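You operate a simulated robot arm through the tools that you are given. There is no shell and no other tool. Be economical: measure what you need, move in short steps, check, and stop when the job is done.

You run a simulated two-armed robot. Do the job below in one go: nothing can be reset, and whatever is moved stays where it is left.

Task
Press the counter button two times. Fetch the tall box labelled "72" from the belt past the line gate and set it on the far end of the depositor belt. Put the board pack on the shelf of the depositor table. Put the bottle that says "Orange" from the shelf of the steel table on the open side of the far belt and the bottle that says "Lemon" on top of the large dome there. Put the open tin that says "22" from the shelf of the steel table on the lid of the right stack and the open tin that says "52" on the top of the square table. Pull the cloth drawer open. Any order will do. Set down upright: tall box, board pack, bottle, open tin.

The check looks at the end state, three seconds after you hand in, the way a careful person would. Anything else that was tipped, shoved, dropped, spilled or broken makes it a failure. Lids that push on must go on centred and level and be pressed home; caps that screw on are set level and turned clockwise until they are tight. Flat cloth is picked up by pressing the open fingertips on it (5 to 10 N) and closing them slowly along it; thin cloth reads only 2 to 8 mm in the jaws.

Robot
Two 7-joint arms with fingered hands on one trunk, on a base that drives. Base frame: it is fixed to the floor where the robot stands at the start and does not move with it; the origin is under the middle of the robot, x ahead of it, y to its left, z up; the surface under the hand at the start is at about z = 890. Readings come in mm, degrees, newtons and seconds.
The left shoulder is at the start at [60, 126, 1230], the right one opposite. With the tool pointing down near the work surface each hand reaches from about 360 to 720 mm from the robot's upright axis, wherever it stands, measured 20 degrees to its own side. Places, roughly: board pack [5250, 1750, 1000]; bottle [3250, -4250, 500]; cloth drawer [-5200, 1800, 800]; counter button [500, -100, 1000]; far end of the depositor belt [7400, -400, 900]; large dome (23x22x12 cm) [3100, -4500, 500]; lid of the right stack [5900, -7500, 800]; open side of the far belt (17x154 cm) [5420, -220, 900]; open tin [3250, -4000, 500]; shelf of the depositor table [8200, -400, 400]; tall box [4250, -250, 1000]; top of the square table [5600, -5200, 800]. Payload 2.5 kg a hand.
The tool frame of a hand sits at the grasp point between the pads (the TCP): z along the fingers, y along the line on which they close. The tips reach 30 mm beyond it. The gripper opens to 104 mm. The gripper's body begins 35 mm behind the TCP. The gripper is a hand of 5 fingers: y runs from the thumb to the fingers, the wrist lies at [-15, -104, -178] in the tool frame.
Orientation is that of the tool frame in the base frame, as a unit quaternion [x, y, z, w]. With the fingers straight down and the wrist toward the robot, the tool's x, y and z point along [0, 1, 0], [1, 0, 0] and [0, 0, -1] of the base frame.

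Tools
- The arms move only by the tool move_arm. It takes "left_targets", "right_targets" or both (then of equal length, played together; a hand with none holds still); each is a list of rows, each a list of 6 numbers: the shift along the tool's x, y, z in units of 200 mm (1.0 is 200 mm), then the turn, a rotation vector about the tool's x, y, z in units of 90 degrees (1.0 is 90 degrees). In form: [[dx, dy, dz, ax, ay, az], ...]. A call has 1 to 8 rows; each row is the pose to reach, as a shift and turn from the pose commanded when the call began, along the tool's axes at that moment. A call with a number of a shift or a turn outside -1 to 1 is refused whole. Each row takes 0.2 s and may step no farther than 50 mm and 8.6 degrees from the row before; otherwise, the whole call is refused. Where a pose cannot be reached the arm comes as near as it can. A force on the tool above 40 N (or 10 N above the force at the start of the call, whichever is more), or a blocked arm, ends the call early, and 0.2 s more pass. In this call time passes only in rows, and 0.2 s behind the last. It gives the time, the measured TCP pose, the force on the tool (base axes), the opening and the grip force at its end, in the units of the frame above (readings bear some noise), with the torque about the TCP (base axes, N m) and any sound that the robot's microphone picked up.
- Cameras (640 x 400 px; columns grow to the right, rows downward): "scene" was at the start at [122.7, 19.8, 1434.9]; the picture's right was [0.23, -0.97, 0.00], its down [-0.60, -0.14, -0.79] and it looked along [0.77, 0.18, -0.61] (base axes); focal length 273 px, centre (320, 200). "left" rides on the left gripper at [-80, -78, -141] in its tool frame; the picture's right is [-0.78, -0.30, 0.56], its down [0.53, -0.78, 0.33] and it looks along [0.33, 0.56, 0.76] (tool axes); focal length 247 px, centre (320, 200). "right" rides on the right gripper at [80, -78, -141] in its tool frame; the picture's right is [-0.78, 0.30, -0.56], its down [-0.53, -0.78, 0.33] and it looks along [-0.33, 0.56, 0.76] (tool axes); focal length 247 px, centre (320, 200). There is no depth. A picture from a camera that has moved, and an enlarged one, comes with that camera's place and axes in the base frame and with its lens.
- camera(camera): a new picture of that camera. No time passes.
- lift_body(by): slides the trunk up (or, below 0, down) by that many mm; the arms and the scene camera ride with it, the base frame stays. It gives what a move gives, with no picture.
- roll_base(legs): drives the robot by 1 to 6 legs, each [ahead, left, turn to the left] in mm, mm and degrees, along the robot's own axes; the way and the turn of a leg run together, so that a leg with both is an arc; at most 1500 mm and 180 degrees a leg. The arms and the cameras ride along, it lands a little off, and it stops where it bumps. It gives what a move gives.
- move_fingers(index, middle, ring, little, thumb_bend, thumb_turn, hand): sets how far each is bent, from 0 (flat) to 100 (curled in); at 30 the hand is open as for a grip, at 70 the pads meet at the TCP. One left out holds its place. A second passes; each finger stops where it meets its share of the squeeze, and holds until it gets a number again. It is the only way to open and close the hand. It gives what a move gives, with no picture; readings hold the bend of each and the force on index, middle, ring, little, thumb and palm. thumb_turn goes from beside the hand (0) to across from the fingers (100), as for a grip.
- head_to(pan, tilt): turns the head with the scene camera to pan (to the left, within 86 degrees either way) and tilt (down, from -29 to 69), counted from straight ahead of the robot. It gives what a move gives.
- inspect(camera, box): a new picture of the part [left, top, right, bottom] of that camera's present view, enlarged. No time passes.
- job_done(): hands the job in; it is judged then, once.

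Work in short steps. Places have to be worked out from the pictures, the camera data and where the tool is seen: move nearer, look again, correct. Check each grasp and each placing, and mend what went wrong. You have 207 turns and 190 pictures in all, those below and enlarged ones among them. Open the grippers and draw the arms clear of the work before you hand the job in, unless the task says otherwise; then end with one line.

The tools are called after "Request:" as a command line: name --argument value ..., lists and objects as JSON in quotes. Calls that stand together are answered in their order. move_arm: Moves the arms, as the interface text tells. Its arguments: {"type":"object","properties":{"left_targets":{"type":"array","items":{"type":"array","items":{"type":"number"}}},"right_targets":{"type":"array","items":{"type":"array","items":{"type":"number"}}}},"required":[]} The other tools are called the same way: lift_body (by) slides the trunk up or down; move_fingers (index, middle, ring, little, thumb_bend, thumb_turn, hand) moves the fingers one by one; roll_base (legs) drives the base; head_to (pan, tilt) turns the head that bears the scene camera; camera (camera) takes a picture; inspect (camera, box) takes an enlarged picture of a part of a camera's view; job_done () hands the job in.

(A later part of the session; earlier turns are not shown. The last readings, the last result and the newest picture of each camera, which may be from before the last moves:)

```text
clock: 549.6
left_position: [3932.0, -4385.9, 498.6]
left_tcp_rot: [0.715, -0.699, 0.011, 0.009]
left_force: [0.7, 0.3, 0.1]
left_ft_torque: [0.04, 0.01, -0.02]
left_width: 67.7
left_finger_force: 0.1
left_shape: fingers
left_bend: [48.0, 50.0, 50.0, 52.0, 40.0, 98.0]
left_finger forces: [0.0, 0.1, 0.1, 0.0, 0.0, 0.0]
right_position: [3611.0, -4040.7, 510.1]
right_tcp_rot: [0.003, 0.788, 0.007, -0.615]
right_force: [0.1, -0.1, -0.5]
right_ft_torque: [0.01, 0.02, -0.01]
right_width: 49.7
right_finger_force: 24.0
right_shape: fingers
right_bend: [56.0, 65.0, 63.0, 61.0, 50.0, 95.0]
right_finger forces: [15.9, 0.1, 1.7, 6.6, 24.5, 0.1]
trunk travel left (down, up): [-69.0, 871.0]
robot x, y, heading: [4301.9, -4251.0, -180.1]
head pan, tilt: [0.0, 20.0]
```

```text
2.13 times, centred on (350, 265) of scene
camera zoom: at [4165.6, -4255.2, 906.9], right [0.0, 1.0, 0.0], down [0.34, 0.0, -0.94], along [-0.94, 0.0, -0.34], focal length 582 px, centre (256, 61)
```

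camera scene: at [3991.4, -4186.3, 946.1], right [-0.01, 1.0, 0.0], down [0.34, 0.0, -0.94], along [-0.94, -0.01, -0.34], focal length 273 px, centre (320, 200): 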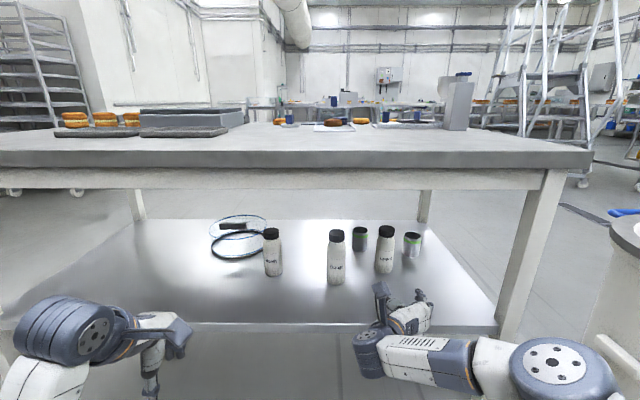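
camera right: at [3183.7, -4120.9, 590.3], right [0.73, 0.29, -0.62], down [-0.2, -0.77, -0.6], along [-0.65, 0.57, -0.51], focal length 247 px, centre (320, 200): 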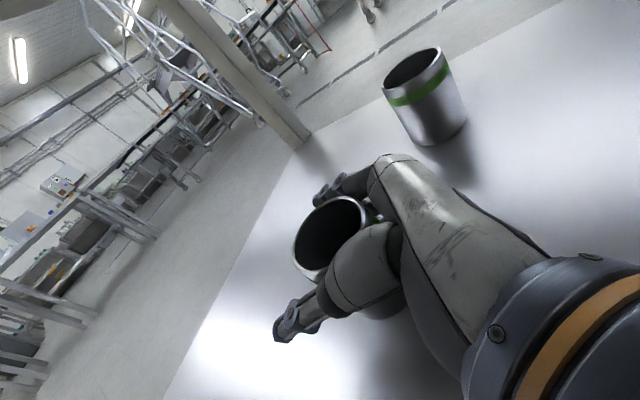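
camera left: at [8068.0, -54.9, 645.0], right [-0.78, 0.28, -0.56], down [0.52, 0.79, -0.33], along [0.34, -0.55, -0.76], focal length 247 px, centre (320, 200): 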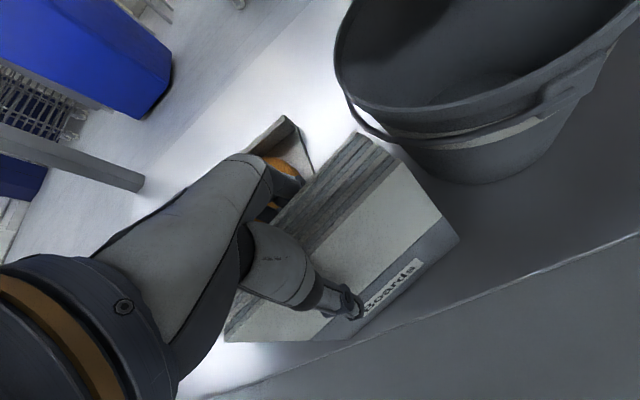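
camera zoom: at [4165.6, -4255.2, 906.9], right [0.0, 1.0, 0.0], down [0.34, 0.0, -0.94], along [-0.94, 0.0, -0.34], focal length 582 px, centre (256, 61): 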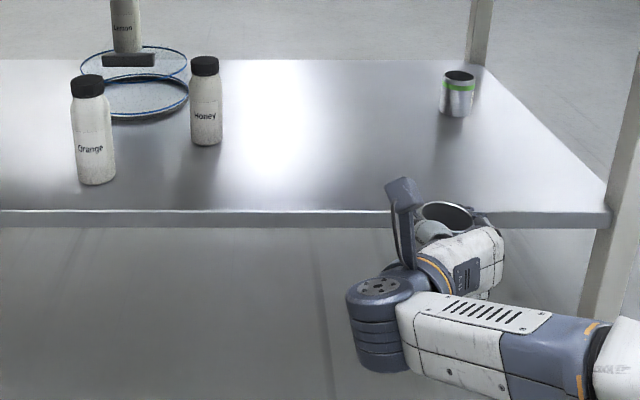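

Lot 22 is in hand and the shelf is undisturbed. Raising the trunk and moving south to look for the right stack.

Request:
lift_body --by 400

Request:
roll_base --legs '[[0, 1000, 0], [0, 500, 0], [0, 0, 135]]'

Request:
camera --camera "scene"

```text
clock: 553.5
left_position: [3932.2, -4386.0, 898.5]
left_tcp_rot: [0.715, -0.698, 0.01, 0.01]
left_force: [0.1, -0.2, -0.4]
left_ft_torque: [0.03, 0.01, -0.01]
left_width: 67.6
left_finger_force: 0.0
left_shape: fingers
left_bend: [48.0, 50.0, 50.0, 52.0, 40.0, 98.0]
left_finger forces: [0.0, 0.0, 0.0, 0.1, 0.1, 0.0]
right_position: [3611.8, -4041.9, 909.8]
right_tcp_rot: [0.003, 0.789, 0.006, -0.615]
right_force: [-0.2, 0.8, -0.4]
right_ft_torque: [0.02, -0.01, -0.01]
right_width: 50.0
right_finger_force: 24.4
right_shape: fingers
right_bend: [56.0, 65.0, 63.0, 61.0, 50.0, 95.0]
right_finger forces: [15.9, 0.0, 1.6, 6.6, 24.4, 0.0]
trunk travel left (down, up): [-469.0, 471.0]
robot x, y, heading: [4305.7, -4251.8, -179.7]
head pan, tilt: [0.0, 20.0]
```

```text
clock: 566.8
left_position: [4646.8, -5922.4, 899.2]
left_tcp_rot: [0.919, 0.395, 0.014, -0.005]
left_force: [-0.1, 0.5, 0.3]
left_ft_torque: [0.05, 0.02, -0.02]
left_width: 67.5
left_finger_force: 0.0
left_shape: fingers
left_bend: [48.0, 50.0, 50.0, 52.0, 40.0, 98.0]
left_finger forces: [0.0, 0.0, 0.1, 0.0, 0.1, 0.0]
right_position: [4631.7, -6392.8, 909.2]
right_tcp_rot: [0.728, -0.303, 0.566, 0.241]
right_force: [0.7, 0.6, -1.1]
right_ft_torque: [-0.04, 0.02, 0.0]
right_width: 49.2
right_finger_force: 22.4
right_shape: fingers
right_bend: [56.0, 65.0, 63.0, 61.0, 51.0, 95.0]
right_finger forces: [14.3, 0.0, 1.5, 6.2, 21.8, 0.0]
trunk travel left (down, up): [-469.0, 471.0]
robot x, y, heading: [4297.0, -5758.5, -44.8]
head pan, tilt: [0.0, 20.0]
```

```text
47 pictures are left
camera scene: at [4387.1, -5850.3, 1306.9], right [-0.7, -0.71, 0.0], down [-0.24, 0.24, -0.94], along [0.67, -0.66, -0.34], focal length 273 px, centre (320, 200)
```

scene: 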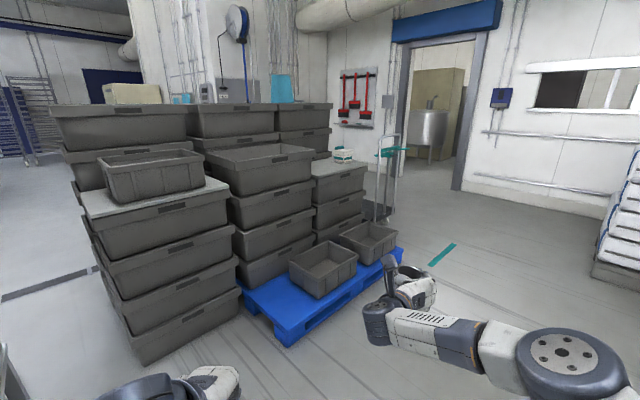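

The right stack's lid is visible beyond the pallet at about [5900,-7500]; open floor lies south of it. I'll drive round to the south-west of it.

Request:
roll_base --legs '[[0, 0, -25], [1500, 0, 0], [650, 0, 0], [0, 0, 110]]'

Request:
camera --camera "scene"

```text
clock: 583.4
left_position: [5226.9, -7456.5, 899.1]
left_tcp_rot: [0.422, 0.907, 0.006, -0.013]
left_force: [0.0, -0.4, 0.7]
left_ft_torque: [0.03, -0.02, 0.01]
left_width: 67.7
left_finger_force: 0.2
left_shape: fingers
left_bend: [48.0, 50.0, 50.0, 52.0, 40.0, 98.0]
left_finger forces: [0.0, 0.0, 0.1, 0.0, 0.0, 0.0]
right_position: [5692.4, -7523.2, 910.3]
right_tcp_rot: [0.745, 0.259, 0.582, -0.198]
right_force: [0.4, 0.2, -1.6]
right_ft_torque: [-0.02, -0.01, 0.01]
right_width: 48.7
right_finger_force: 20.5
right_shape: fingers
right_bend: [56.0, 65.0, 63.0, 62.0, 51.0, 95.0]
right_finger forces: [13.8, 0.0, 1.4, 5.5, 20.5, 0.1]
trunk travel left (down, up): [-469.0, 471.0]
robot x, y, heading: [5021.9, -7789.1, 38.9]
head pan, tilt: [0.0, 20.0]
```

```text
46 pictures are left
camera scene: at [5124.1, -7705.2, 1306.9], right [0.63, -0.78, 0.0], down [-0.27, -0.22, -0.94], along [0.73, 0.59, -0.34], focal length 273 px, centre (320, 200)
```

scene: 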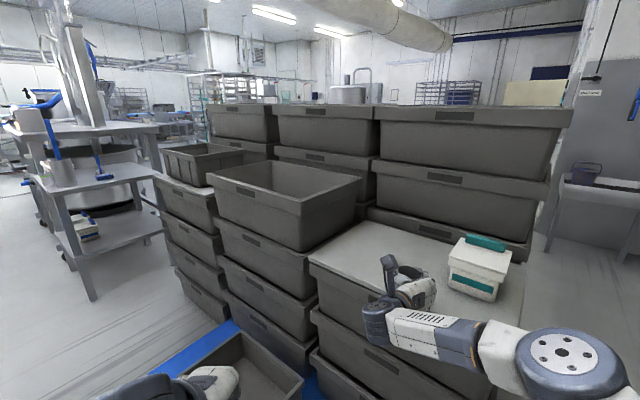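

The lid is right here but the tin would sit on its west edge, and a small container is on it. I'll come at it from the south instead: back off, turn to heading 80°, and approach.

Request:
roll_base --legs '[[-400, 0, 0], [0, 0, 41], [-450, 0, 0], [0, -790, 0], [300, 0, 0]]'

Request:
camera --camera "scene"

```text
clock: 593.9
left_position: [5344.8, -8230.7, 897.0]
left_tcp_rot: [0.078, 0.997, 0.001, -0.015]
left_force: [0.0, 0.3, -0.7]
left_ft_torque: [0.02, 0.02, -0.03]
left_width: 67.6
left_finger_force: 0.0
left_shape: fingers
left_bend: [48.0, 50.0, 50.0, 52.0, 40.0, 98.0]
left_finger forces: [0.1, 0.1, 0.1, 0.0, 0.0, 0.0]
right_position: [5723.3, -7975.0, 907.0]
right_tcp_rot: [0.602, 0.513, 0.464, -0.399]
right_force: [-5.3, -1.6, 0.3]
right_ft_torque: [0.01, -0.01, -0.13]
right_width: 48.8
right_finger_force: 23.4
right_shape: fingers
right_bend: [57.0, 67.0, 64.0, 62.0, 51.0, 94.0]
right_finger forces: [14.3, 5.8, 1.0, 5.5, 21.2, 0.0]
trunk travel left (down, up): [-469.0, 471.0]
robot x, y, heading: [5407.4, -8613.7, 79.9]
head pan, tilt: [0.0, 20.0]
stopped in leg 4: the force on the tool passed its limit at 44 N (the readings are from after the stop); the commanded pose is now the measured one
```

```text
45 pictures are left
camera scene: at [5429.6, -8486.3, 1307.0], right [0.98, -0.18, 0.0], down [-0.06, -0.34, -0.94], along [0.17, 0.93, -0.34], focal length 273 px, centre (320, 200)
```

scene: 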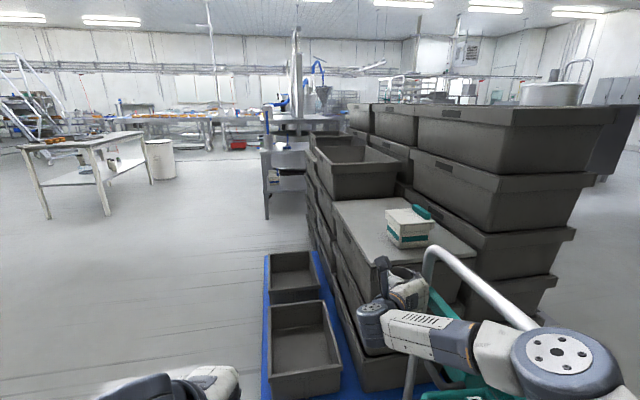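

The hand brushed a trolley handle standing just south of the stack. I'll move away to the west, turn to heading 50°, and approach from the south-west between pallet and trolley.

Request:
roll_base --legs '[[0, 120, 0], [33, 350, 0], [0, 0, -30], [330, 97, 0]]'

Request:
camera --camera "scene"

Request:
camera --camera "right"

```text
clock: 600.4
left_position: [5228.3, -7820.6, 899.1]
left_tcp_rot: [0.333, 0.943, 0.004, -0.015]
left_force: [0.4, 0.0, 0.0]
left_ft_torque: [-0.02, -0.02, 0.0]
left_width: 67.8
left_finger_force: 0.1
left_shape: fingers
left_bend: [48.0, 50.0, 50.0, 52.0, 40.0, 98.0]
left_finger forces: [0.1, 0.0, 0.1, 0.0, 0.0, 0.0]
right_position: [5685.8, -7789.5, 906.1]
right_tcp_rot: [0.714, 0.339, 0.552, -0.265]
right_force: [1.1, -0.6, -0.9]
right_ft_torque: [-0.04, -0.04, 0.0]
right_width: 48.9
right_finger_force: 20.7
right_shape: fingers
right_bend: [56.0, 65.0, 64.0, 62.0, 51.0, 94.0]
right_finger forces: [14.4, 0.1, 1.0, 5.3, 20.8, 0.0]
trunk travel left (down, up): [-469.0, 471.0]
robot x, y, heading: [5092.5, -8184.3, 49.8]
head pan, tilt: [0.0, 20.0]
```

```text
44 pictures are left
camera scene: at [5174.9, -8084.4, 1306.9], right [0.76, -0.65, 0.0], down [-0.22, -0.26, -0.94], along [0.61, 0.72, -0.34], focal length 273 px, centre (320, 200)
```

scene: 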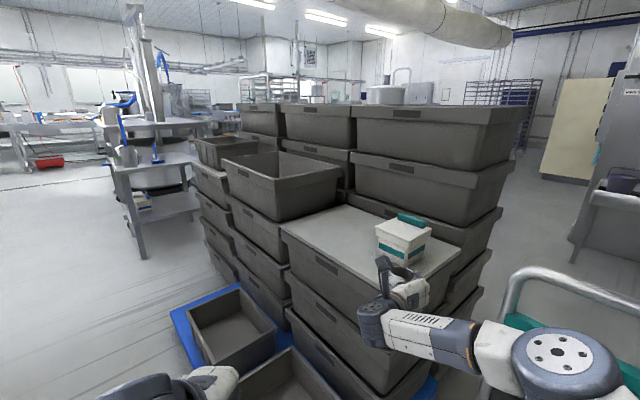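

```text
43 pictures are left
camera right: at [5553.3, -7829.9, 1019.0], right [-0.23, -0.75, -0.61], down [-0.49, 0.64, -0.6], along [0.84, 0.16, -0.52], focal length 247 px, centre (320, 200)
```

right: 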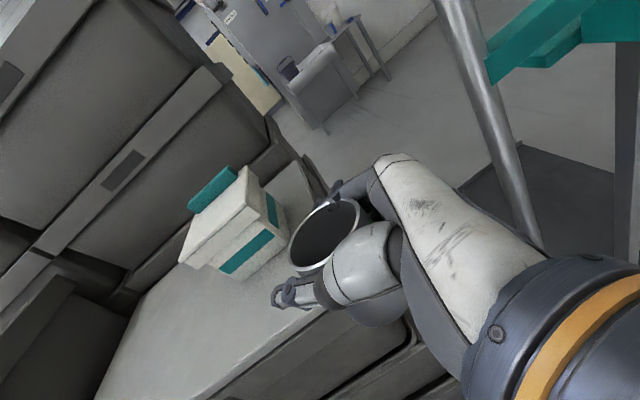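

Lid spans about x 5718–6115, y -7750…-7180; the container's near corner ≈[5858,-7625]. I'll move the tin over [5790,-7680] and check.

Request:
roll_base --legs '[[141, -9, 0]]'

Request:
camera --camera "right"

Request:
inspect --camera "scene" --box '[260, 180, 520, 360]'

```text
clock: 601.7
left_position: [5327.5, -7720.1, 898.6]
left_tcp_rot: [0.335, 0.942, 0.005, -0.014]
left_force: [-0.4, 0.5, -0.2]
left_ft_torque: [-0.01, -0.02, 0.0]
left_width: 67.5
left_finger_force: 0.0
left_shape: fingers
left_bend: [48.0, 50.0, 50.0, 52.0, 40.0, 98.0]
left_finger forces: [0.1, 0.0, 0.0, 0.0, 0.0, 0.1]
right_position: [5785.6, -7688.5, 905.9]
right_tcp_rot: [0.715, 0.338, 0.552, -0.264]
right_force: [0.3, 0.5, -0.4]
right_ft_torque: [-0.01, -0.01, 0.0]
right_width: 48.7
right_finger_force: 20.6
right_shape: fingers
right_bend: [56.0, 65.0, 64.0, 62.0, 51.0, 94.0]
right_finger forces: [14.4, 0.0, 1.0, 5.4, 21.0, 0.0]
trunk travel left (down, up): [-469.0, 471.0]
robot x, y, heading: [5185.6, -8083.5, 49.9]
head pan, tilt: [0.0, 20.0]
```

```text
42 pictures are left
camera right: at [5651.2, -7729.3, 1019.0], right [-0.24, -0.75, -0.61], down [-0.48, 0.64, -0.6], along [0.84, 0.16, -0.52], focal length 247 px, centre (320, 200)
```

right: 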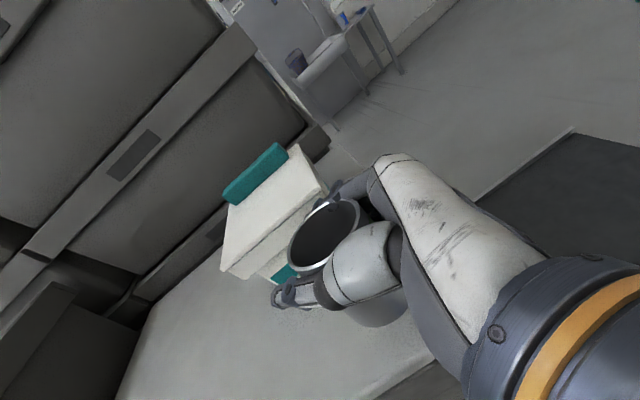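

```text
2.22 times, centred on (390, 270) of scene
camera zoom: at [5272.5, -7983.2, 1306.9], right [0.76, -0.65, 0.0], down [-0.22, -0.26, -0.94], along [0.61, 0.72, -0.34], focal length 606 px, centre (164, 44)
```

zoom: 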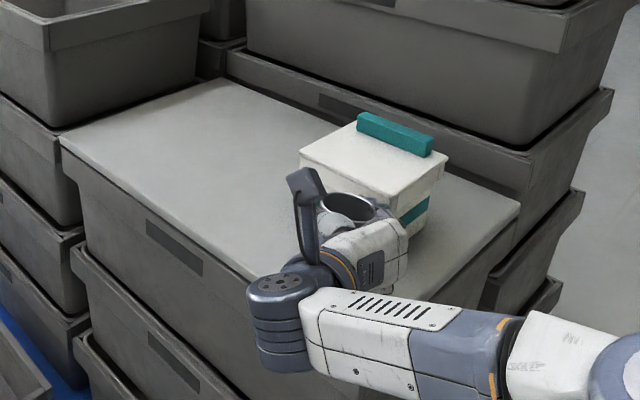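

Clearances are fine. Lowering 36 mm with the trunk, then in fine steps to contact.

Request:
lift_body --by -36

Request:
move_arm --right_targets '[[-0.0145, 0, 0.004, 0, 0, 0], [-0.029, 0, 0.008, 0, 0, 0], [-0.0435, 0, 0.012, 0, 0, 0], [-0.058, 0, 0.016, 0, 0, 0], [-0.0725, 0, 0.02, 0, 0, 0]]'

```text
clock: 602.5
left_position: [5326.1, -7718.9, 863.6]
left_tcp_rot: [0.334, 0.942, 0.006, -0.014]
left_force: [1.0, -0.7, -0.1]
left_ft_torque: [0.03, 0.0, -0.01]
left_width: 67.7
left_finger_force: 0.1
left_shape: fingers
left_bend: [48.0, 50.0, 50.0, 52.0, 40.0, 98.0]
left_finger forces: [0.0, 0.0, 0.0, 0.1, 0.0, 0.1]
right_position: [5784.1, -7690.5, 871.6]
right_tcp_rot: [0.715, 0.337, 0.553, -0.264]
right_force: [-1.0, 0.6, -0.5]
right_ft_torque: [0.01, -0.02, -0.01]
right_width: 48.6
right_finger_force: 20.6
right_shape: fingers
right_bend: [56.0, 65.0, 64.0, 62.0, 51.0, 94.0]
right_finger forces: [14.4, 0.0, 1.1, 5.4, 20.9, 0.1]
trunk travel left (down, up): [-433.0, 507.0]
robot x, y, heading: [5186.4, -8085.3, 49.8]
head pan, tilt: [0.0, 20.0]
```

```text
clock: 603.7
left_position: [5325.2, -7721.2, 862.9]
left_tcp_rot: [0.334, 0.942, 0.006, -0.013]
left_force: [-0.5, 0.0, 0.2]
left_ft_torque: [-0.01, -0.03, -0.03]
left_width: 67.6
left_finger_force: 0.0
left_shape: fingers
left_bend: [48.0, 50.0, 50.0, 52.0, 40.0, 98.0]
left_finger forces: [0.0, 0.0, 0.1, 0.1, 0.1, 0.1]
right_position: [5783.5, -7688.7, 861.6]
right_tcp_rot: [0.711, 0.338, 0.557, -0.264]
right_force: [-3.5, -0.1, 19.8]
right_ft_torque: [-0.23, -0.1, -0.04]
right_width: 48.0
right_finger_force: 20.0
right_shape: fingers
right_bend: [58.0, 65.0, 64.0, 62.0, 51.0, 92.0]
right_finger forces: [9.8, 0.1, 1.7, 6.7, 22.0, 0.1]
trunk travel left (down, up): [-433.0, 507.0]
robot x, y, heading: [5188.6, -8084.9, 49.7]
head pan, tilt: [0.0, 20.0]
```

Contact at TCP 861. Easing 2 mm and releasing.

Request:
move_arm --right_targets '[[0.015, 0, -0.004, 0, 0, 0]]'

Request:
move_fingers --hand "right" --index 42 --middle 42 --ring 42 --little 42 --thumb_bend 32

Request:
inspect --camera "scene" --box '[260, 180, 520, 360]'

```text
clock: 604.1
left_position: [5324.9, -7720.6, 862.3]
left_tcp_rot: [0.335, 0.942, 0.006, -0.013]
left_force: [0.4, -0.4, -0.2]
left_ft_torque: [0.01, 0.03, 0.04]
left_width: 67.7
left_finger_force: 0.0
left_shape: fingers
left_bend: [48.0, 50.0, 50.0, 52.0, 40.0, 98.0]
left_finger forces: [0.0, 0.0, 0.0, 0.0, 0.1, 0.0]
right_position: [5783.6, -7689.5, 861.5]
right_tcp_rot: [0.713, 0.339, 0.554, -0.264]
right_force: [-1.2, 1.9, 15.4]
right_ft_torque: [-0.13, -0.15, -0.01]
right_width: 48.2
right_finger_force: 20.8
right_shape: fingers
right_bend: [57.0, 65.0, 64.0, 62.0, 51.0, 92.0]
right_finger forces: [10.8, 0.0, 2.0, 7.0, 21.6, 0.0]
trunk travel left (down, up): [-433.0, 507.0]
robot x, y, heading: [5186.0, -8082.4, 49.7]
head pan, tilt: [0.0, 20.0]
```

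```text
clock: 605.1
left_position: [5326.3, -7720.5, 862.6]
left_tcp_rot: [0.335, 0.942, 0.006, -0.015]
left_force: [1.0, -0.3, 0.4]
left_ft_torque: [-0.01, 0.02, 0.01]
left_width: 67.8
left_finger_force: 0.1
left_shape: fingers
left_bend: [48.0, 50.0, 50.0, 52.0, 40.0, 98.0]
left_finger forces: [0.1, 0.1, 0.0, 0.0, 0.0, 0.0]
right_position: [5783.9, -7689.0, 857.8]
right_tcp_rot: [0.715, 0.339, 0.552, -0.264]
right_force: [-0.6, -0.7, 0.2]
right_ft_torque: [0.02, -0.02, 0.02]
right_width: 85.3
right_finger_force: 0.1
right_shape: fingers
right_bend: [42.0, 42.0, 42.0, 42.0, 32.0, 97.0]
right_finger forces: [0.0, 0.0, 0.0, 0.0, 0.0, 0.0]
trunk travel left (down, up): [-433.0, 507.0]
robot x, y, heading: [5185.5, -8087.0, 49.9]
head pan, tilt: [0.0, 20.0]
```

```text
2.22 times, centred on (390, 270) of scene
camera zoom: at [5272.2, -7983.5, 1270.9], right [0.76, -0.65, 0.0], down [-0.22, -0.26, -0.94], along [0.61, 0.72, -0.34], focal length 606 px, centre (164, 44)
```

zoom: 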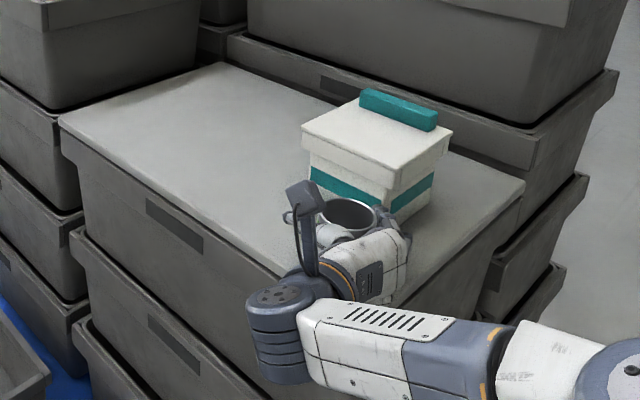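

Released. Backing straight out and checking.

Request:
roll_base --legs '[[-420, 0, 0]]'

Request:
inspect --camera "scene" --box '[260, 160, 560, 360]'

```text
clock: 607.7
left_position: [5054.0, -8040.6, 862.6]
left_tcp_rot: [0.335, 0.942, 0.005, -0.014]
left_force: [0.0, 0.1, -0.3]
left_ft_torque: [-0.03, 0.03, -0.01]
left_width: 67.9
left_finger_force: 0.0
left_shape: fingers
left_bend: [48.0, 50.0, 50.0, 52.0, 40.0, 98.0]
left_finger forces: [0.1, 0.1, 0.0, 0.0, 0.1, 0.0]
right_position: [5513.1, -8012.2, 859.0]
right_tcp_rot: [0.716, 0.337, 0.552, -0.264]
right_force: [-1.0, 0.6, -0.3]
right_ft_torque: [-0.02, 0.0, -0.02]
right_width: 85.1
right_finger_force: 0.0
right_shape: fingers
right_bend: [42.0, 42.0, 42.0, 42.0, 32.0, 97.0]
right_finger forces: [0.1, 0.1, 0.0, 0.1, 0.1, 0.0]
trunk travel left (down, up): [-433.0, 507.0]
robot x, y, heading: [4911.5, -8405.6, 49.8]
head pan, tilt: [0.0, 20.0]
```

```text
2.00 times, centred on (410, 260) of scene
camera zoom: at [5000.2, -8304.5, 1271.0], right [0.76, -0.65, 0.0], down [-0.22, -0.26, -0.94], along [0.61, 0.72, -0.34], focal length 546 px, centre (140, 80)
```

zoom: 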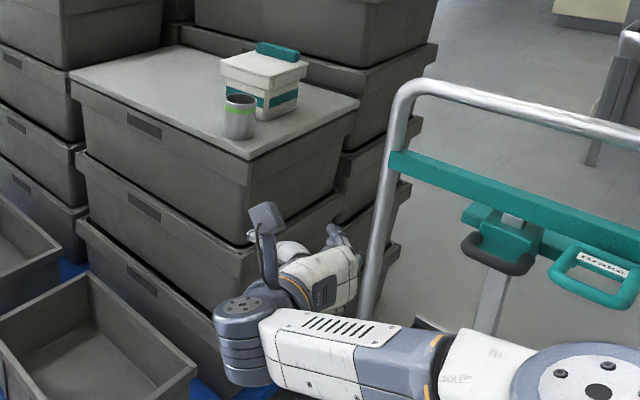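

Lot 22 is on the lid. Now back to the steel table's east side for Orange.

Request:
roll_base --legs '[[0, 0, 130], [300, 0, 0], [0, -1500, 0], [0, -1500, 0], [0, -715, 0]]'

Request:
lift_body --by -350

```text
clock: 632.7
left_position: [4258.9, -4802.7, 862.6]
left_tcp_rot: [0.717, -0.697, 0.011, 0.01]
left_force: [-0.2, -0.5, -0.2]
left_ft_torque: [0.01, -0.02, 0.01]
left_width: 67.7
left_finger_force: 0.0
left_shape: fingers
left_bend: [48.0, 50.0, 50.0, 52.0, 40.0, 98.0]
left_finger forces: [0.0, 0.1, 0.1, 0.1, 0.0, 0.0]
right_position: [3936.4, -4476.6, 858.2]
right_tcp_rot: [-0.009, 0.79, -0.009, -0.612]
right_force: [0.5, 0.2, 0.3]
right_ft_torque: [0.01, -0.01, 0.02]
right_width: 85.1
right_finger_force: 0.1
right_shape: fingers
right_bend: [42.0, 42.0, 42.0, 42.0, 32.0, 97.0]
right_finger forces: [0.0, 0.0, 0.0, 0.0, 0.1, 0.0]
trunk travel left (down, up): [-433.0, 507.0]
robot x, y, heading: [4625.2, -4670.7, -179.6]
head pan, tilt: [0.0, 20.0]
```

```text
clock: 636.1
left_position: [4258.0, -4802.7, 512.1]
left_tcp_rot: [0.717, -0.697, 0.011, 0.01]
left_force: [-0.3, 0.1, -0.4]
left_ft_torque: [-0.01, -0.05, 0.0]
left_width: 67.6
left_finger_force: 0.1
left_shape: fingers
left_bend: [48.0, 50.0, 50.0, 52.0, 40.0, 98.0]
left_finger forces: [0.0, 0.0, 0.1, 0.1, 0.0, 0.0]
right_position: [3936.0, -4475.6, 508.3]
right_tcp_rot: [-0.009, 0.791, -0.01, -0.612]
right_force: [0.0, 0.1, 0.3]
right_ft_torque: [-0.01, 0.02, -0.03]
right_width: 85.1
right_finger_force: 0.0
right_shape: fingers
right_bend: [42.0, 42.0, 42.0, 42.0, 32.0, 97.0]
right_finger forces: [0.1, 0.1, 0.0, 0.0, 0.0, 0.1]
trunk travel left (down, up): [-83.0, 857.0]
robot x, y, heading: [4623.7, -4664.3, -179.5]
head pan, tilt: [0.0, 20.0]
```

Rolling toward the bottle to a stand-off and checking alignment.

Request:
roll_base --legs '[[425, 0, -0.5]]'

Request:
camera --camera "right"

Request:
inspect --camera "scene" --box '[260, 180, 520, 340]'

```text
clock: 638.7
left_position: [3833.9, -4801.2, 512.6]
left_tcp_rot: [0.714, -0.7, 0.011, 0.01]
left_force: [-0.2, 0.9, -1.0]
left_ft_torque: [-0.03, 0.01, 0.01]
left_width: 67.5
left_finger_force: 0.0
left_shape: fingers
left_bend: [48.0, 50.0, 50.0, 52.0, 40.0, 98.0]
left_finger forces: [0.1, 0.0, 0.0, 0.1, 0.0, 0.1]
right_position: [3515.1, -4472.3, 509.4]
right_tcp_rot: [-0.006, 0.791, -0.006, -0.612]
right_force: [-0.4, -0.5, -0.6]
right_ft_torque: [-0.04, 0.01, 0.03]
right_width: 85.0
right_finger_force: 0.0
right_shape: fingers
right_bend: [42.0, 42.0, 42.0, 42.0, 32.0, 97.0]
right_finger forces: [0.0, 0.0, 0.0, 0.1, 0.0, 0.0]
trunk travel left (down, up): [-83.0, 857.0]
robot x, y, heading: [4201.8, -4673.7, -180.2]
head pan, tilt: [0.0, 20.0]
```

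```text
38 pictures are left
camera right: at [3632.9, -4546.7, 621.4], right [0.73, 0.31, -0.61], down [-0.17, -0.78, -0.6], along [-0.66, 0.54, -0.52], focal length 247 px, centre (320, 200)
```

right: 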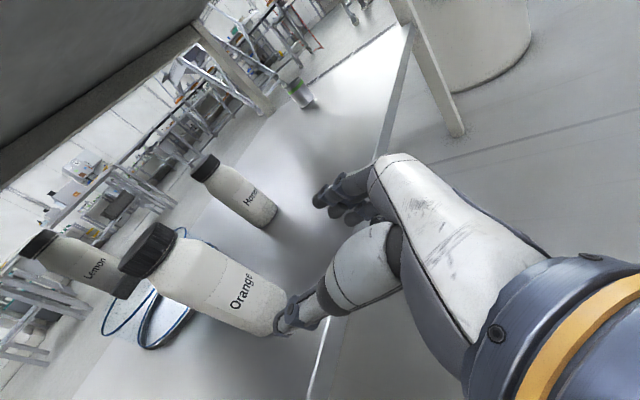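

```text
2.46 times, centred on (390, 260) of scene
camera zoom: at [4068.0, -4671.6, 921.0], right [0.0, 1.0, 0.0], down [0.34, 0.0, -0.94], along [-0.94, 0.0, -0.34], focal length 672 px, centre (148, 52)
```

zoom: 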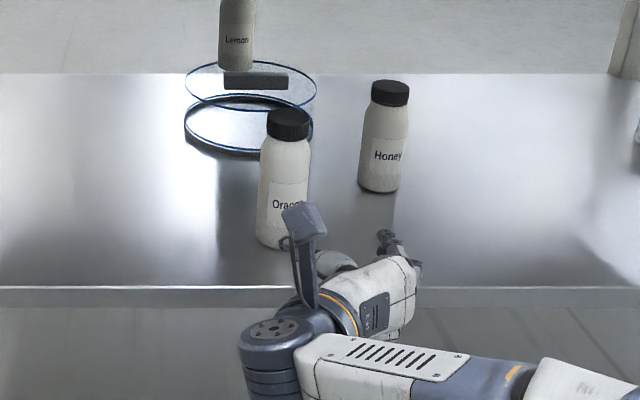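

Orange is at [3362,-4506]; shifting 34 mm south and rolling in, then grasp.

Request:
roll_base --legs '[[0, 34, 0], [136, 0, 0]]'

Request:
move_fingers --hand "right" --index 72 --middle 72 --ring 72 --little 72 --thumb_bend 68

Request:
lift_body --by 40

Request:
camera --camera "right"

```text
clock: 640.5
left_position: [3700.3, -4835.1, 512.8]
left_tcp_rot: [0.714, -0.7, 0.01, 0.011]
left_force: [0.1, -0.2, 0.5]
left_ft_torque: [0.0, 0.03, 0.0]
left_width: 67.5
left_finger_force: 0.0
left_shape: fingers
left_bend: [48.0, 50.0, 50.0, 52.0, 40.0, 98.0]
left_finger forces: [0.0, 0.0, 0.0, 0.0, 0.0, 0.1]
right_position: [3379.2, -4506.1, 507.7]
right_tcp_rot: [-0.006, 0.79, -0.007, -0.612]
right_force: [0.5, -0.1, 1.2]
right_ft_torque: [0.04, -0.01, 0.01]
right_width: 85.5
right_finger_force: 0.1
right_shape: fingers
right_bend: [42.0, 42.0, 42.0, 42.0, 32.0, 97.0]
right_finger forces: [0.0, 0.0, 0.0, 0.0, 0.0, 0.0]
trunk travel left (down, up): [-83.0, 857.0]
robot x, y, heading: [4068.3, -4707.1, 180.0]
head pan, tilt: [0.0, 20.0]
```

```text
clock: 641.5
left_position: [3700.1, -4835.1, 511.5]
left_tcp_rot: [0.714, -0.7, 0.011, 0.011]
left_force: [-0.4, -0.6, 0.0]
left_ft_torque: [-0.01, -0.02, 0.0]
left_width: 67.7
left_finger_force: 0.1
left_shape: fingers
left_bend: [48.0, 50.0, 50.0, 52.0, 40.0, 98.0]
left_finger forces: [0.1, 0.0, 0.0, 0.0, 0.0, 0.1]
right_position: [3380.1, -4504.3, 508.2]
right_tcp_rot: [-0.006, 0.791, -0.007, -0.612]
right_force: [0.4, 0.7, -2.2]
right_ft_torque: [0.11, 0.0, 0.0]
right_width: 51.8
right_finger_force: 25.1
right_shape: fingers
right_bend: [60.0, 63.0, 64.0, 72.0, 44.0, 93.0]
right_finger forces: [9.7, 7.5, 6.4, 1.6, 24.9, 0.0]
trunk travel left (down, up): [-83.0, 857.0]
robot x, y, heading: [4067.6, -4707.3, 180.0]
head pan, tilt: [0.0, 20.0]
```

```text
clock: 642.3
left_position: [3699.8, -4833.9, 552.7]
left_tcp_rot: [0.714, -0.7, 0.011, 0.01]
left_force: [0.3, -0.9, -0.5]
left_ft_torque: [-0.03, 0.03, -0.01]
left_width: 67.7
left_finger_force: 0.1
left_shape: fingers
left_bend: [48.0, 50.0, 50.0, 52.0, 40.0, 98.0]
left_finger forces: [0.0, 0.1, 0.0, 0.1, 0.1, 0.1]
right_position: [3379.5, -4505.8, 548.3]
right_tcp_rot: [-0.006, 0.791, -0.007, -0.612]
right_force: [0.1, 0.3, -4.6]
right_ft_torque: [0.05, -0.08, -0.02]
right_width: 52.0
right_finger_force: 25.3
right_shape: fingers
right_bend: [60.0, 63.0, 64.0, 72.0, 44.0, 93.0]
right_finger forces: [9.8, 7.6, 6.3, 1.5, 24.8, 0.0]
trunk travel left (down, up): [-123.0, 817.0]
robot x, y, heading: [4068.1, -4704.0, 180.0]
head pan, tilt: [0.0, 20.0]
```

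```text
36 pictures are left
camera right: at [3498.5, -4580.2, 661.1], right [0.73, 0.31, -0.61], down [-0.17, -0.78, -0.6], along [-0.66, 0.54, -0.52], focal length 247 px, centre (320, 200)
```

right: 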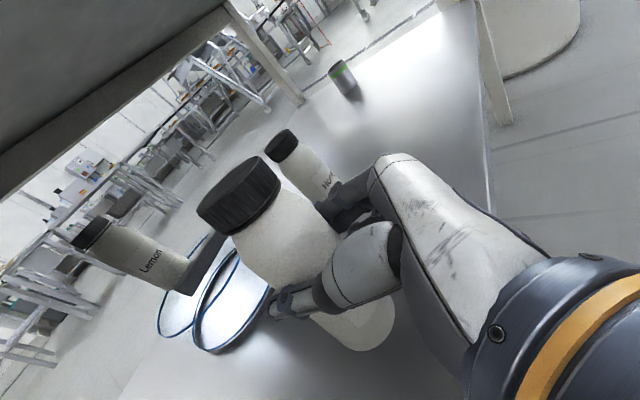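

Orange is held again. Backing out, raising the trunk, drawing the bottle in a bit, turning north, and driving toward the belt's far side.

Request:
roll_base --legs '[[-560, 0, 0]]'

Request:
lift_body --by 400

Request:
move_arm --right_targets '[[-0.05, 0, -0.19, 0, 0, 0], [-0.1, 0, -0.38, 0, 0, 0], [-0.15, 0, -0.57, 0, 0, 0], [-0.2, 0, -0.75, 0, 0, 0]]'

Request:
roll_base --legs '[[0, 0, -90], [1500, 0, 0], [1000, 0, 0]]'

Request:
camera --camera "scene"

```text
clock: 645.6
left_position: [4265.2, -4835.8, 553.0]
left_tcp_rot: [0.714, -0.7, 0.011, 0.011]
left_force: [0.3, -0.4, 0.0]
left_ft_torque: [-0.01, 0.03, 0.01]
left_width: 67.4
left_finger_force: 0.0
left_shape: fingers
left_bend: [48.0, 50.0, 50.0, 52.0, 40.0, 98.0]
left_finger forces: [0.0, 0.0, 0.0, 0.1, 0.1, 0.0]
right_position: [3947.5, -4503.9, 548.6]
right_tcp_rot: [-0.005, 0.791, -0.006, -0.612]
right_force: [-0.6, 0.7, -4.3]
right_ft_torque: [0.05, -0.05, 0.01]
right_width: 51.8
right_finger_force: 25.4
right_shape: fingers
right_bend: [60.0, 63.0, 64.0, 72.0, 44.0, 93.0]
right_finger forces: [9.9, 7.6, 6.4, 1.4, 24.9, 0.0]
trunk travel left (down, up): [-123.0, 817.0]
robot x, y, heading: [4633.5, -4706.9, 179.9]
head pan, tilt: [0.0, 20.0]
```

```text
clock: 649.4
left_position: [4266.7, -4835.2, 952.6]
left_tcp_rot: [0.714, -0.7, 0.01, 0.011]
left_force: [1.1, -0.2, 0.5]
left_ft_torque: [0.01, 0.01, -0.02]
left_width: 67.5
left_finger_force: 0.1
left_shape: fingers
left_bend: [48.0, 50.0, 50.0, 52.0, 40.0, 98.0]
left_finger forces: [0.0, 0.0, 0.0, 0.1, 0.1, 0.1]
right_position: [3948.0, -4505.5, 947.4]
right_tcp_rot: [-0.005, 0.791, -0.005, -0.612]
right_force: [0.4, 0.1, -4.2]
right_ft_torque: [0.06, -0.03, 0.0]
right_width: 52.0
right_finger_force: 25.0
right_shape: fingers
right_bend: [60.0, 63.0, 64.0, 72.0, 44.0, 93.0]
right_finger forces: [9.8, 7.6, 6.3, 1.5, 24.8, 0.1]
trunk travel left (down, up): [-523.0, 417.0]
robot x, y, heading: [4631.8, -4704.7, 179.7]
head pan, tilt: [0.0, 20.0]
```

```text
clock: 650.4
left_position: [4266.0, -4835.3, 953.1]
left_tcp_rot: [0.714, -0.7, 0.01, 0.011]
left_force: [0.3, -0.9, -0.7]
left_ft_torque: [-0.03, 0.01, -0.01]
left_width: 67.5
left_finger_force: 0.1
left_shape: fingers
left_bend: [48.0, 50.0, 50.0, 52.0, 40.0, 98.0]
left_finger forces: [0.0, 0.0, 0.1, 0.0, 0.0, 0.1]
right_position: [4101.7, -4502.8, 947.9]
right_tcp_rot: [-0.005, 0.791, -0.006, -0.612]
right_force: [0.2, 0.0, -4.1]
right_ft_torque: [0.06, -0.01, 0.04]
right_width: 52.1
right_finger_force: 24.8
right_shape: fingers
right_bend: [60.0, 63.0, 64.0, 72.0, 44.0, 93.0]
right_finger forces: [9.7, 7.5, 6.2, 1.3, 24.5, 0.1]
trunk travel left (down, up): [-523.0, 417.0]
robot x, y, heading: [4635.4, -4705.9, 180.3]
head pan, tilt: [0.0, 20.0]
```

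```text
clock: 666.5
left_position: [4560.2, -1826.5, 953.0]
left_tcp_rot: [0.001, 1.0, -0.001, -0.015]
left_force: [-0.2, 0.0, -0.3]
left_ft_torque: [-0.01, -0.02, -0.01]
left_width: 67.3
left_finger_force: 0.1
left_shape: fingers
left_bend: [48.0, 50.0, 50.0, 52.0, 40.0, 98.0]
left_finger forces: [0.0, 0.0, 0.1, 0.0, 0.1, 0.1]
right_position: [4896.5, -1669.1, 947.4]
right_tcp_rot: [0.561, 0.557, 0.432, -0.433]
right_force: [0.0, -0.1, -4.0]
right_ft_torque: [-0.03, -0.06, 0.04]
right_width: 51.8
right_finger_force: 22.8
right_shape: fingers
right_bend: [60.0, 64.0, 64.0, 72.0, 44.0, 93.0]
right_finger forces: [9.5, 7.2, 6.3, 0.6, 23.0, 0.0]
trunk travel left (down, up): [-523.0, 417.0]
robot x, y, heading: [4683.4, -2200.9, 88.9]
head pan, tilt: [0.0, 20.0]
```

```text
35 pictures are left
camera scene: at [4684.2, -2064.8, 1360.9], right [1.0, -0.02, 0.0], down [-0.01, -0.34, -0.94], along [0.02, 0.94, -0.34], focal length 273 px, centre (320, 200)
```

scene: 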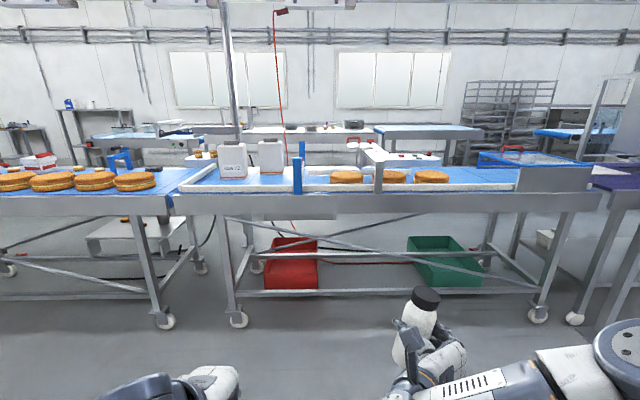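

The far side is open. Zooming on the boxes to read the labels.

Request:
inspect --camera "scene" --box '[205, 125, 305, 205]'

```text
5.00 times, centred on (255, 165) of scene
camera zoom: at [4684.2, -2064.8, 1360.9], right [1.0, -0.02, 0.0], down [-0.01, -0.34, -0.94], along [0.02, 0.94, -0.34], focal length 1365 px, centre (645, 375)
```

zoom: 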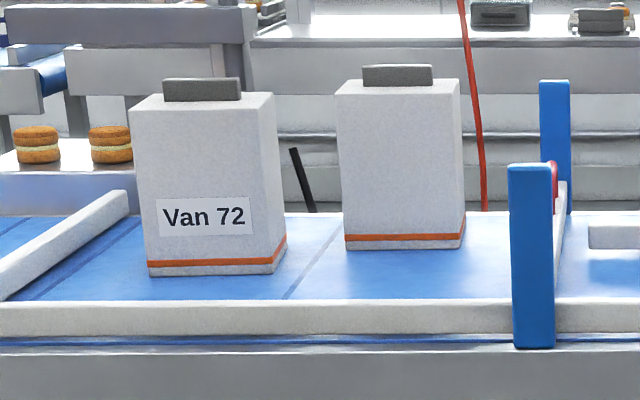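

"Van 72" is the left one, at about [4173,-365], top bar handle z≈1125–1150. I'll raise the trunk, extend the left hand, and drive up to it.

Request:
lift_body --by 290

Request:
move_arm --left_targets '[[0.05, 0.2, 0, 0, 0, 0], [0.1, 0.4, 0, 0, 0, 0], [0.2, 0.6, 0, 0, 0, 0], [0.3, 0.8, 0, 0, 0, 0], [0.38, 1.0, 0, 0, 0, 0]]'

Request:
move_fingers --hand "left" --index 40 --middle 40 --ring 40 --little 40 --thumb_bend 40

Request:
roll_base --legs '[[0, 311, 1.1], [1050, 0, 0]]'

Request:
head_to --pan 12 --tilt 40

Request:
camera --camera "scene"

Request:
camera --camera "left"

```text
clock: 669.4
left_position: [4560.2, -1825.7, 1242.5]
left_tcp_rot: [0.001, 1.0, 0.0, -0.015]
left_force: [0.1, 0.5, 0.0]
left_ft_torque: [0.0, -0.01, -0.02]
left_width: 67.5
left_finger_force: 0.1
left_shape: fingers
left_bend: [48.0, 50.0, 50.0, 52.0, 40.0, 98.0]
left_finger forces: [0.0, 0.0, 0.0, 0.0, 0.0, 0.0]
right_position: [4897.7, -1669.5, 1236.7]
right_tcp_rot: [0.561, 0.557, 0.433, -0.432]
right_force: [0.3, 0.6, -3.4]
right_ft_torque: [-0.09, -0.05, 0.0]
right_width: 51.7
right_finger_force: 23.4
right_shape: fingers
right_bend: [60.0, 64.0, 64.0, 72.0, 44.0, 93.0]
right_finger forces: [9.4, 7.3, 6.3, 0.6, 22.9, 0.0]
trunk travel left (down, up): [-813.0, 127.0]
robot x, y, heading: [4681.0, -2200.5, 88.5]
head pan, tilt: [0.0, 20.0]
```

```text
clock: 670.6
left_position: [4484.3, -1625.7, 1245.0]
left_tcp_rot: [0.002, 1.0, 0.001, -0.015]
left_force: [0.0, 0.0, 0.2]
left_ft_torque: [0.0, -0.02, -0.02]
left_width: 67.4
left_finger_force: 0.1
left_shape: fingers
left_bend: [48.0, 50.0, 50.0, 52.0, 40.0, 98.0]
left_finger forces: [0.1, 0.1, 0.0, 0.0, 0.0, 0.0]
right_position: [4896.4, -1666.9, 1238.0]
right_tcp_rot: [0.561, 0.558, 0.432, -0.432]
right_force: [0.7, 0.9, -3.8]
right_ft_torque: [-0.08, -0.03, -0.03]
right_width: 51.8
right_finger_force: 23.7
right_shape: fingers
right_bend: [60.0, 64.0, 64.0, 72.0, 44.0, 93.0]
right_finger forces: [9.5, 7.1, 6.2, 0.5, 23.0, 0.0]
trunk travel left (down, up): [-813.0, 127.0]
robot x, y, heading: [4678.4, -2195.5, 88.6]
head pan, tilt: [0.0, 20.0]
```

```text
clock: 671.6
left_position: [4485.1, -1626.3, 1245.1]
left_tcp_rot: [0.001, 1.0, 0.0, -0.014]
left_force: [-0.5, 0.3, 0.0]
left_ft_torque: [-0.03, -0.03, 0.05]
left_width: 77.7
left_finger_force: 0.1
left_shape: fingers
left_bend: [40.0, 40.0, 40.0, 40.0, 40.0, 98.0]
left_finger forces: [0.1, 0.0, 0.0, 0.0, 0.0, 0.0]
right_position: [4896.9, -1669.3, 1236.7]
right_tcp_rot: [0.561, 0.558, 0.432, -0.433]
right_force: [-1.2, 0.2, -3.4]
right_ft_torque: [-0.07, -0.03, 0.0]
right_width: 51.9
right_finger_force: 23.0
right_shape: fingers
right_bend: [60.0, 64.0, 64.0, 72.0, 44.0, 93.0]
right_finger forces: [9.5, 7.2, 6.2, 0.4, 22.9, 0.1]
trunk travel left (down, up): [-813.0, 127.0]
robot x, y, heading: [4684.6, -2201.3, 88.5]
head pan, tilt: [0.0, 20.0]
```

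```text
clock: 678.7
left_position: [4167.7, -582.9, 1244.8]
left_tcp_rot: [-0.008, 1.0, 0.0, -0.015]
left_force: [-0.2, 0.2, 1.0]
left_ft_torque: [-0.01, 0.03, -0.01]
left_width: 77.8
left_finger_force: 0.2
left_shape: fingers
left_bend: [40.0, 40.0, 40.0, 40.0, 40.0, 98.0]
left_finger forces: [0.0, 0.0, 0.1, 0.1, 0.0, 0.1]
right_position: [4580.1, -618.1, 1237.8]
right_tcp_rot: [0.556, 0.562, 0.429, -0.436]
right_force: [-0.5, -0.2, -4.2]
right_ft_torque: [-0.06, -0.06, -0.02]
right_width: 51.9
right_finger_force: 23.1
right_shape: fingers
right_bend: [60.0, 64.0, 64.0, 72.0, 44.0, 93.0]
right_finger forces: [9.6, 7.2, 6.2, 0.3, 22.9, 0.1]
trunk travel left (down, up): [-813.0, 127.0]
robot x, y, heading: [4375.0, -1151.2, 89.7]
head pan, tilt: [0.0, 20.0]
```

```text
clock: 679.5
left_position: [4166.9, -582.7, 1245.6]
left_tcp_rot: [-0.008, 1.0, 0.0, -0.015]
left_force: [0.2, 0.0, -0.7]
left_ft_torque: [-0.02, -0.02, -0.01]
left_width: 77.8
left_finger_force: 0.1
left_shape: fingers
left_bend: [40.0, 40.0, 40.0, 40.0, 40.0, 98.0]
left_finger forces: [0.1, 0.0, 0.0, 0.0, 0.0, 0.0]
right_position: [4579.7, -619.0, 1236.8]
right_tcp_rot: [0.557, 0.561, 0.429, -0.436]
right_force: [-0.4, 1.2, -2.7]
right_ft_torque: [-0.08, -0.04, -0.03]
right_width: 51.8
right_finger_force: 22.7
right_shape: fingers
right_bend: [60.0, 64.0, 64.0, 72.0, 44.0, 93.0]
right_finger forces: [9.6, 7.2, 6.4, 0.4, 23.0, 0.1]
trunk travel left (down, up): [-813.0, 127.0]
robot x, y, heading: [4375.5, -1147.9, 89.6]
head pan, tilt: [12.0, 40.0]
```

```text
33 pictures are left
camera scene: at [4356.7, -1027.0, 1619.6], right [0.98, 0.2, 0.0], down [0.13, -0.63, -0.77], along [-0.15, 0.75, -0.64], focal length 273 px, centre (320, 200)
```

scene: 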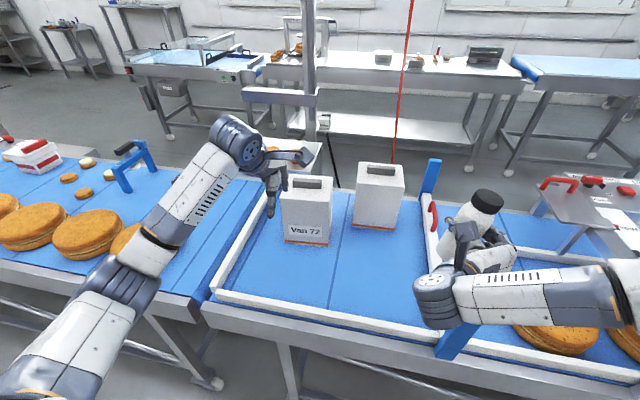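

```text
32 pictures are left
camera left: at [4253.2, -658.1, 1383.6], right [0.76, -0.28, -0.58], down [-0.53, -0.78, -0.32], along [-0.36, 0.55, -0.75], focal length 247 px, centre (320, 200)
```

left: 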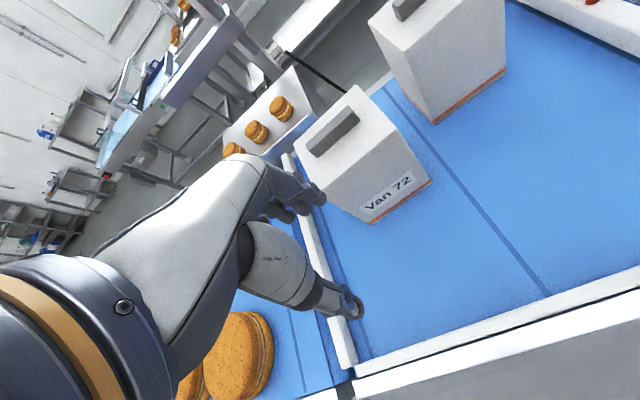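

Van 72's handle bar is at about [4186,-376], z≈1105–1131; belt z≈905. I'll roll 140 mm closer and bring the open left hand above the bar.

Request:
roll_base --legs '[[140, 0, 0]]'

Request:
move_arm --left_targets '[[-0.05, 0.12, 0.05, 0, 0, 0], [-0.095, 0.24, 0.15, 0, 0, 0], [-0.095, 0.335, 0.28, 0, 0, 0]]'

Request:
inspect --camera "scene" --box '[220, 140, 400, 290]'

Request:
camera --camera "left"

```text
clock: 680.9
left_position: [4168.3, -443.9, 1245.4]
left_tcp_rot: [-0.008, 1.0, 0.001, -0.016]
left_force: [-0.1, 0.4, 0.2]
left_ft_torque: [-0.02, 0.01, 0.0]
left_width: 77.7
left_finger_force: 0.1
left_shape: fingers
left_bend: [40.0, 40.0, 40.0, 40.0, 40.0, 98.0]
left_finger forces: [0.0, 0.0, 0.0, 0.0, 0.0, 0.0]
right_position: [4581.2, -479.3, 1236.6]
right_tcp_rot: [0.557, 0.562, 0.429, -0.436]
right_force: [0.5, 0.8, -4.5]
right_ft_torque: [-0.07, -0.05, 0.0]
right_width: 51.9
right_finger_force: 23.3
right_shape: fingers
right_bend: [60.0, 64.0, 64.0, 72.0, 44.0, 93.0]
right_finger forces: [9.6, 7.3, 6.4, 0.5, 22.8, 0.0]
trunk travel left (down, up): [-813.0, 127.0]
robot x, y, heading: [4376.5, -1011.5, 89.6]
head pan, tilt: [12.0, 40.0]
```

```text
clock: 681.6
left_position: [4183.1, -376.9, 1188.4]
left_tcp_rot: [-0.007, 1.0, 0.001, -0.014]
left_force: [0.0, 0.0, 0.3]
left_ft_torque: [0.01, -0.02, 0.01]
left_width: 77.5
left_finger_force: 0.0
left_shape: fingers
left_bend: [40.0, 40.0, 40.0, 40.0, 40.0, 98.0]
left_finger forces: [0.0, 0.1, 0.1, 0.0, 0.0, 0.1]
right_position: [4581.7, -478.6, 1237.5]
right_tcp_rot: [0.557, 0.562, 0.429, -0.436]
right_force: [-0.7, 0.5, -3.7]
right_ft_torque: [-0.07, -0.07, -0.01]
right_width: 51.8
right_finger_force: 22.4
right_shape: fingers
right_bend: [60.0, 64.0, 64.0, 72.0, 44.0, 93.0]
right_finger forces: [9.6, 7.2, 6.2, 0.4, 22.9, 0.1]
trunk travel left (down, up): [-813.0, 127.0]
robot x, y, heading: [4372.7, -1009.7, 89.7]
head pan, tilt: [12.0, 40.0]
```

```text
2.67 times, centred on (310, 215) of scene
camera zoom: at [4357.4, -888.3, 1619.5], right [0.98, 0.2, 0.0], down [0.13, -0.63, -0.77], along [-0.16, 0.75, -0.64], focal length 728 px, centre (347, 160)
```

zoom: 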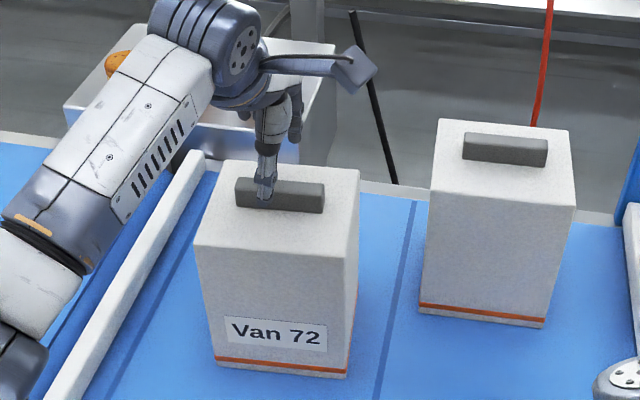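

```text
30 pictures are left
camera left: at [4270.5, -452.8, 1326.5], right [0.76, -0.28, -0.58], down [-0.53, -0.78, -0.32], along [-0.36, 0.55, -0.75], focal length 247 px, centre (320, 200)
```

left: 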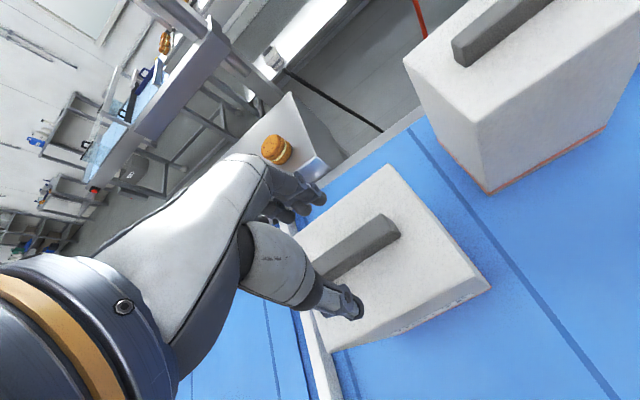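

Bar centre is (4180,-370); the hand is nearly centred. Lowering 48 mm in fine steps, ending with the tips just above the box top.

Request:
move_arm --left_targets '[[0.01, 0.035, 0.08, 0, 0, 0], [0.01, 0.035, 0.16, 0, 0, 0], [0.01, 0.035, 0.2, 0, 0, 0], [0.01, 0.035, 0.22, 0, 0, 0], [0.01, 0.035, 0.24, 0, 0, 0]]'

Request:
camera --camera "left"

```text
clock: 682.9
left_position: [4180.9, -369.7, 1139.3]
left_tcp_rot: [-0.007, 1.0, -0.001, -0.015]
left_force: [0.0, 0.3, 0.6]
left_ft_torque: [0.05, 0.02, 0.01]
left_width: 77.7
left_finger_force: 0.0
left_shape: fingers
left_bend: [40.0, 40.0, 40.0, 40.0, 40.0, 98.0]
left_finger forces: [0.0, 0.0, 0.0, 0.1, 0.0, 0.0]
right_position: [4582.3, -478.3, 1237.1]
right_tcp_rot: [0.557, 0.562, 0.429, -0.436]
right_force: [0.2, -0.6, -3.4]
right_ft_torque: [-0.06, -0.03, 0.0]
right_width: 51.8
right_finger_force: 22.6
right_shape: fingers
right_bend: [60.0, 64.0, 64.0, 72.0, 44.0, 93.0]
right_finger forces: [9.6, 7.1, 6.2, 0.4, 22.8, 0.0]
trunk travel left (down, up): [-813.0, 127.0]
robot x, y, heading: [4377.2, -1012.4, 89.6]
head pan, tilt: [12.0, 40.0]
```

```text
29 pictures are left
camera left: at [4266.7, -445.7, 1278.8], right [0.76, -0.28, -0.58], down [-0.53, -0.78, -0.32], along [-0.36, 0.55, -0.75], focal length 247 px, centre (320, 200)
```

left: 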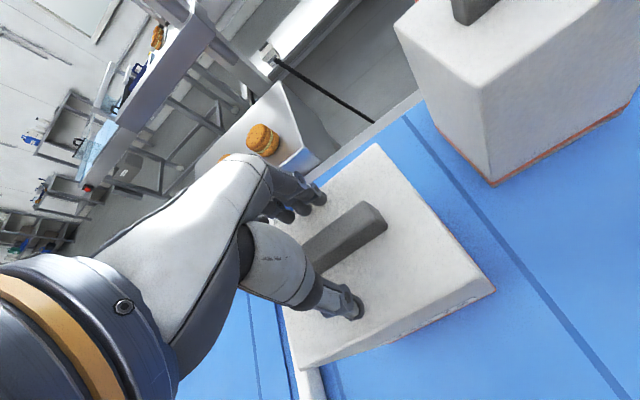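

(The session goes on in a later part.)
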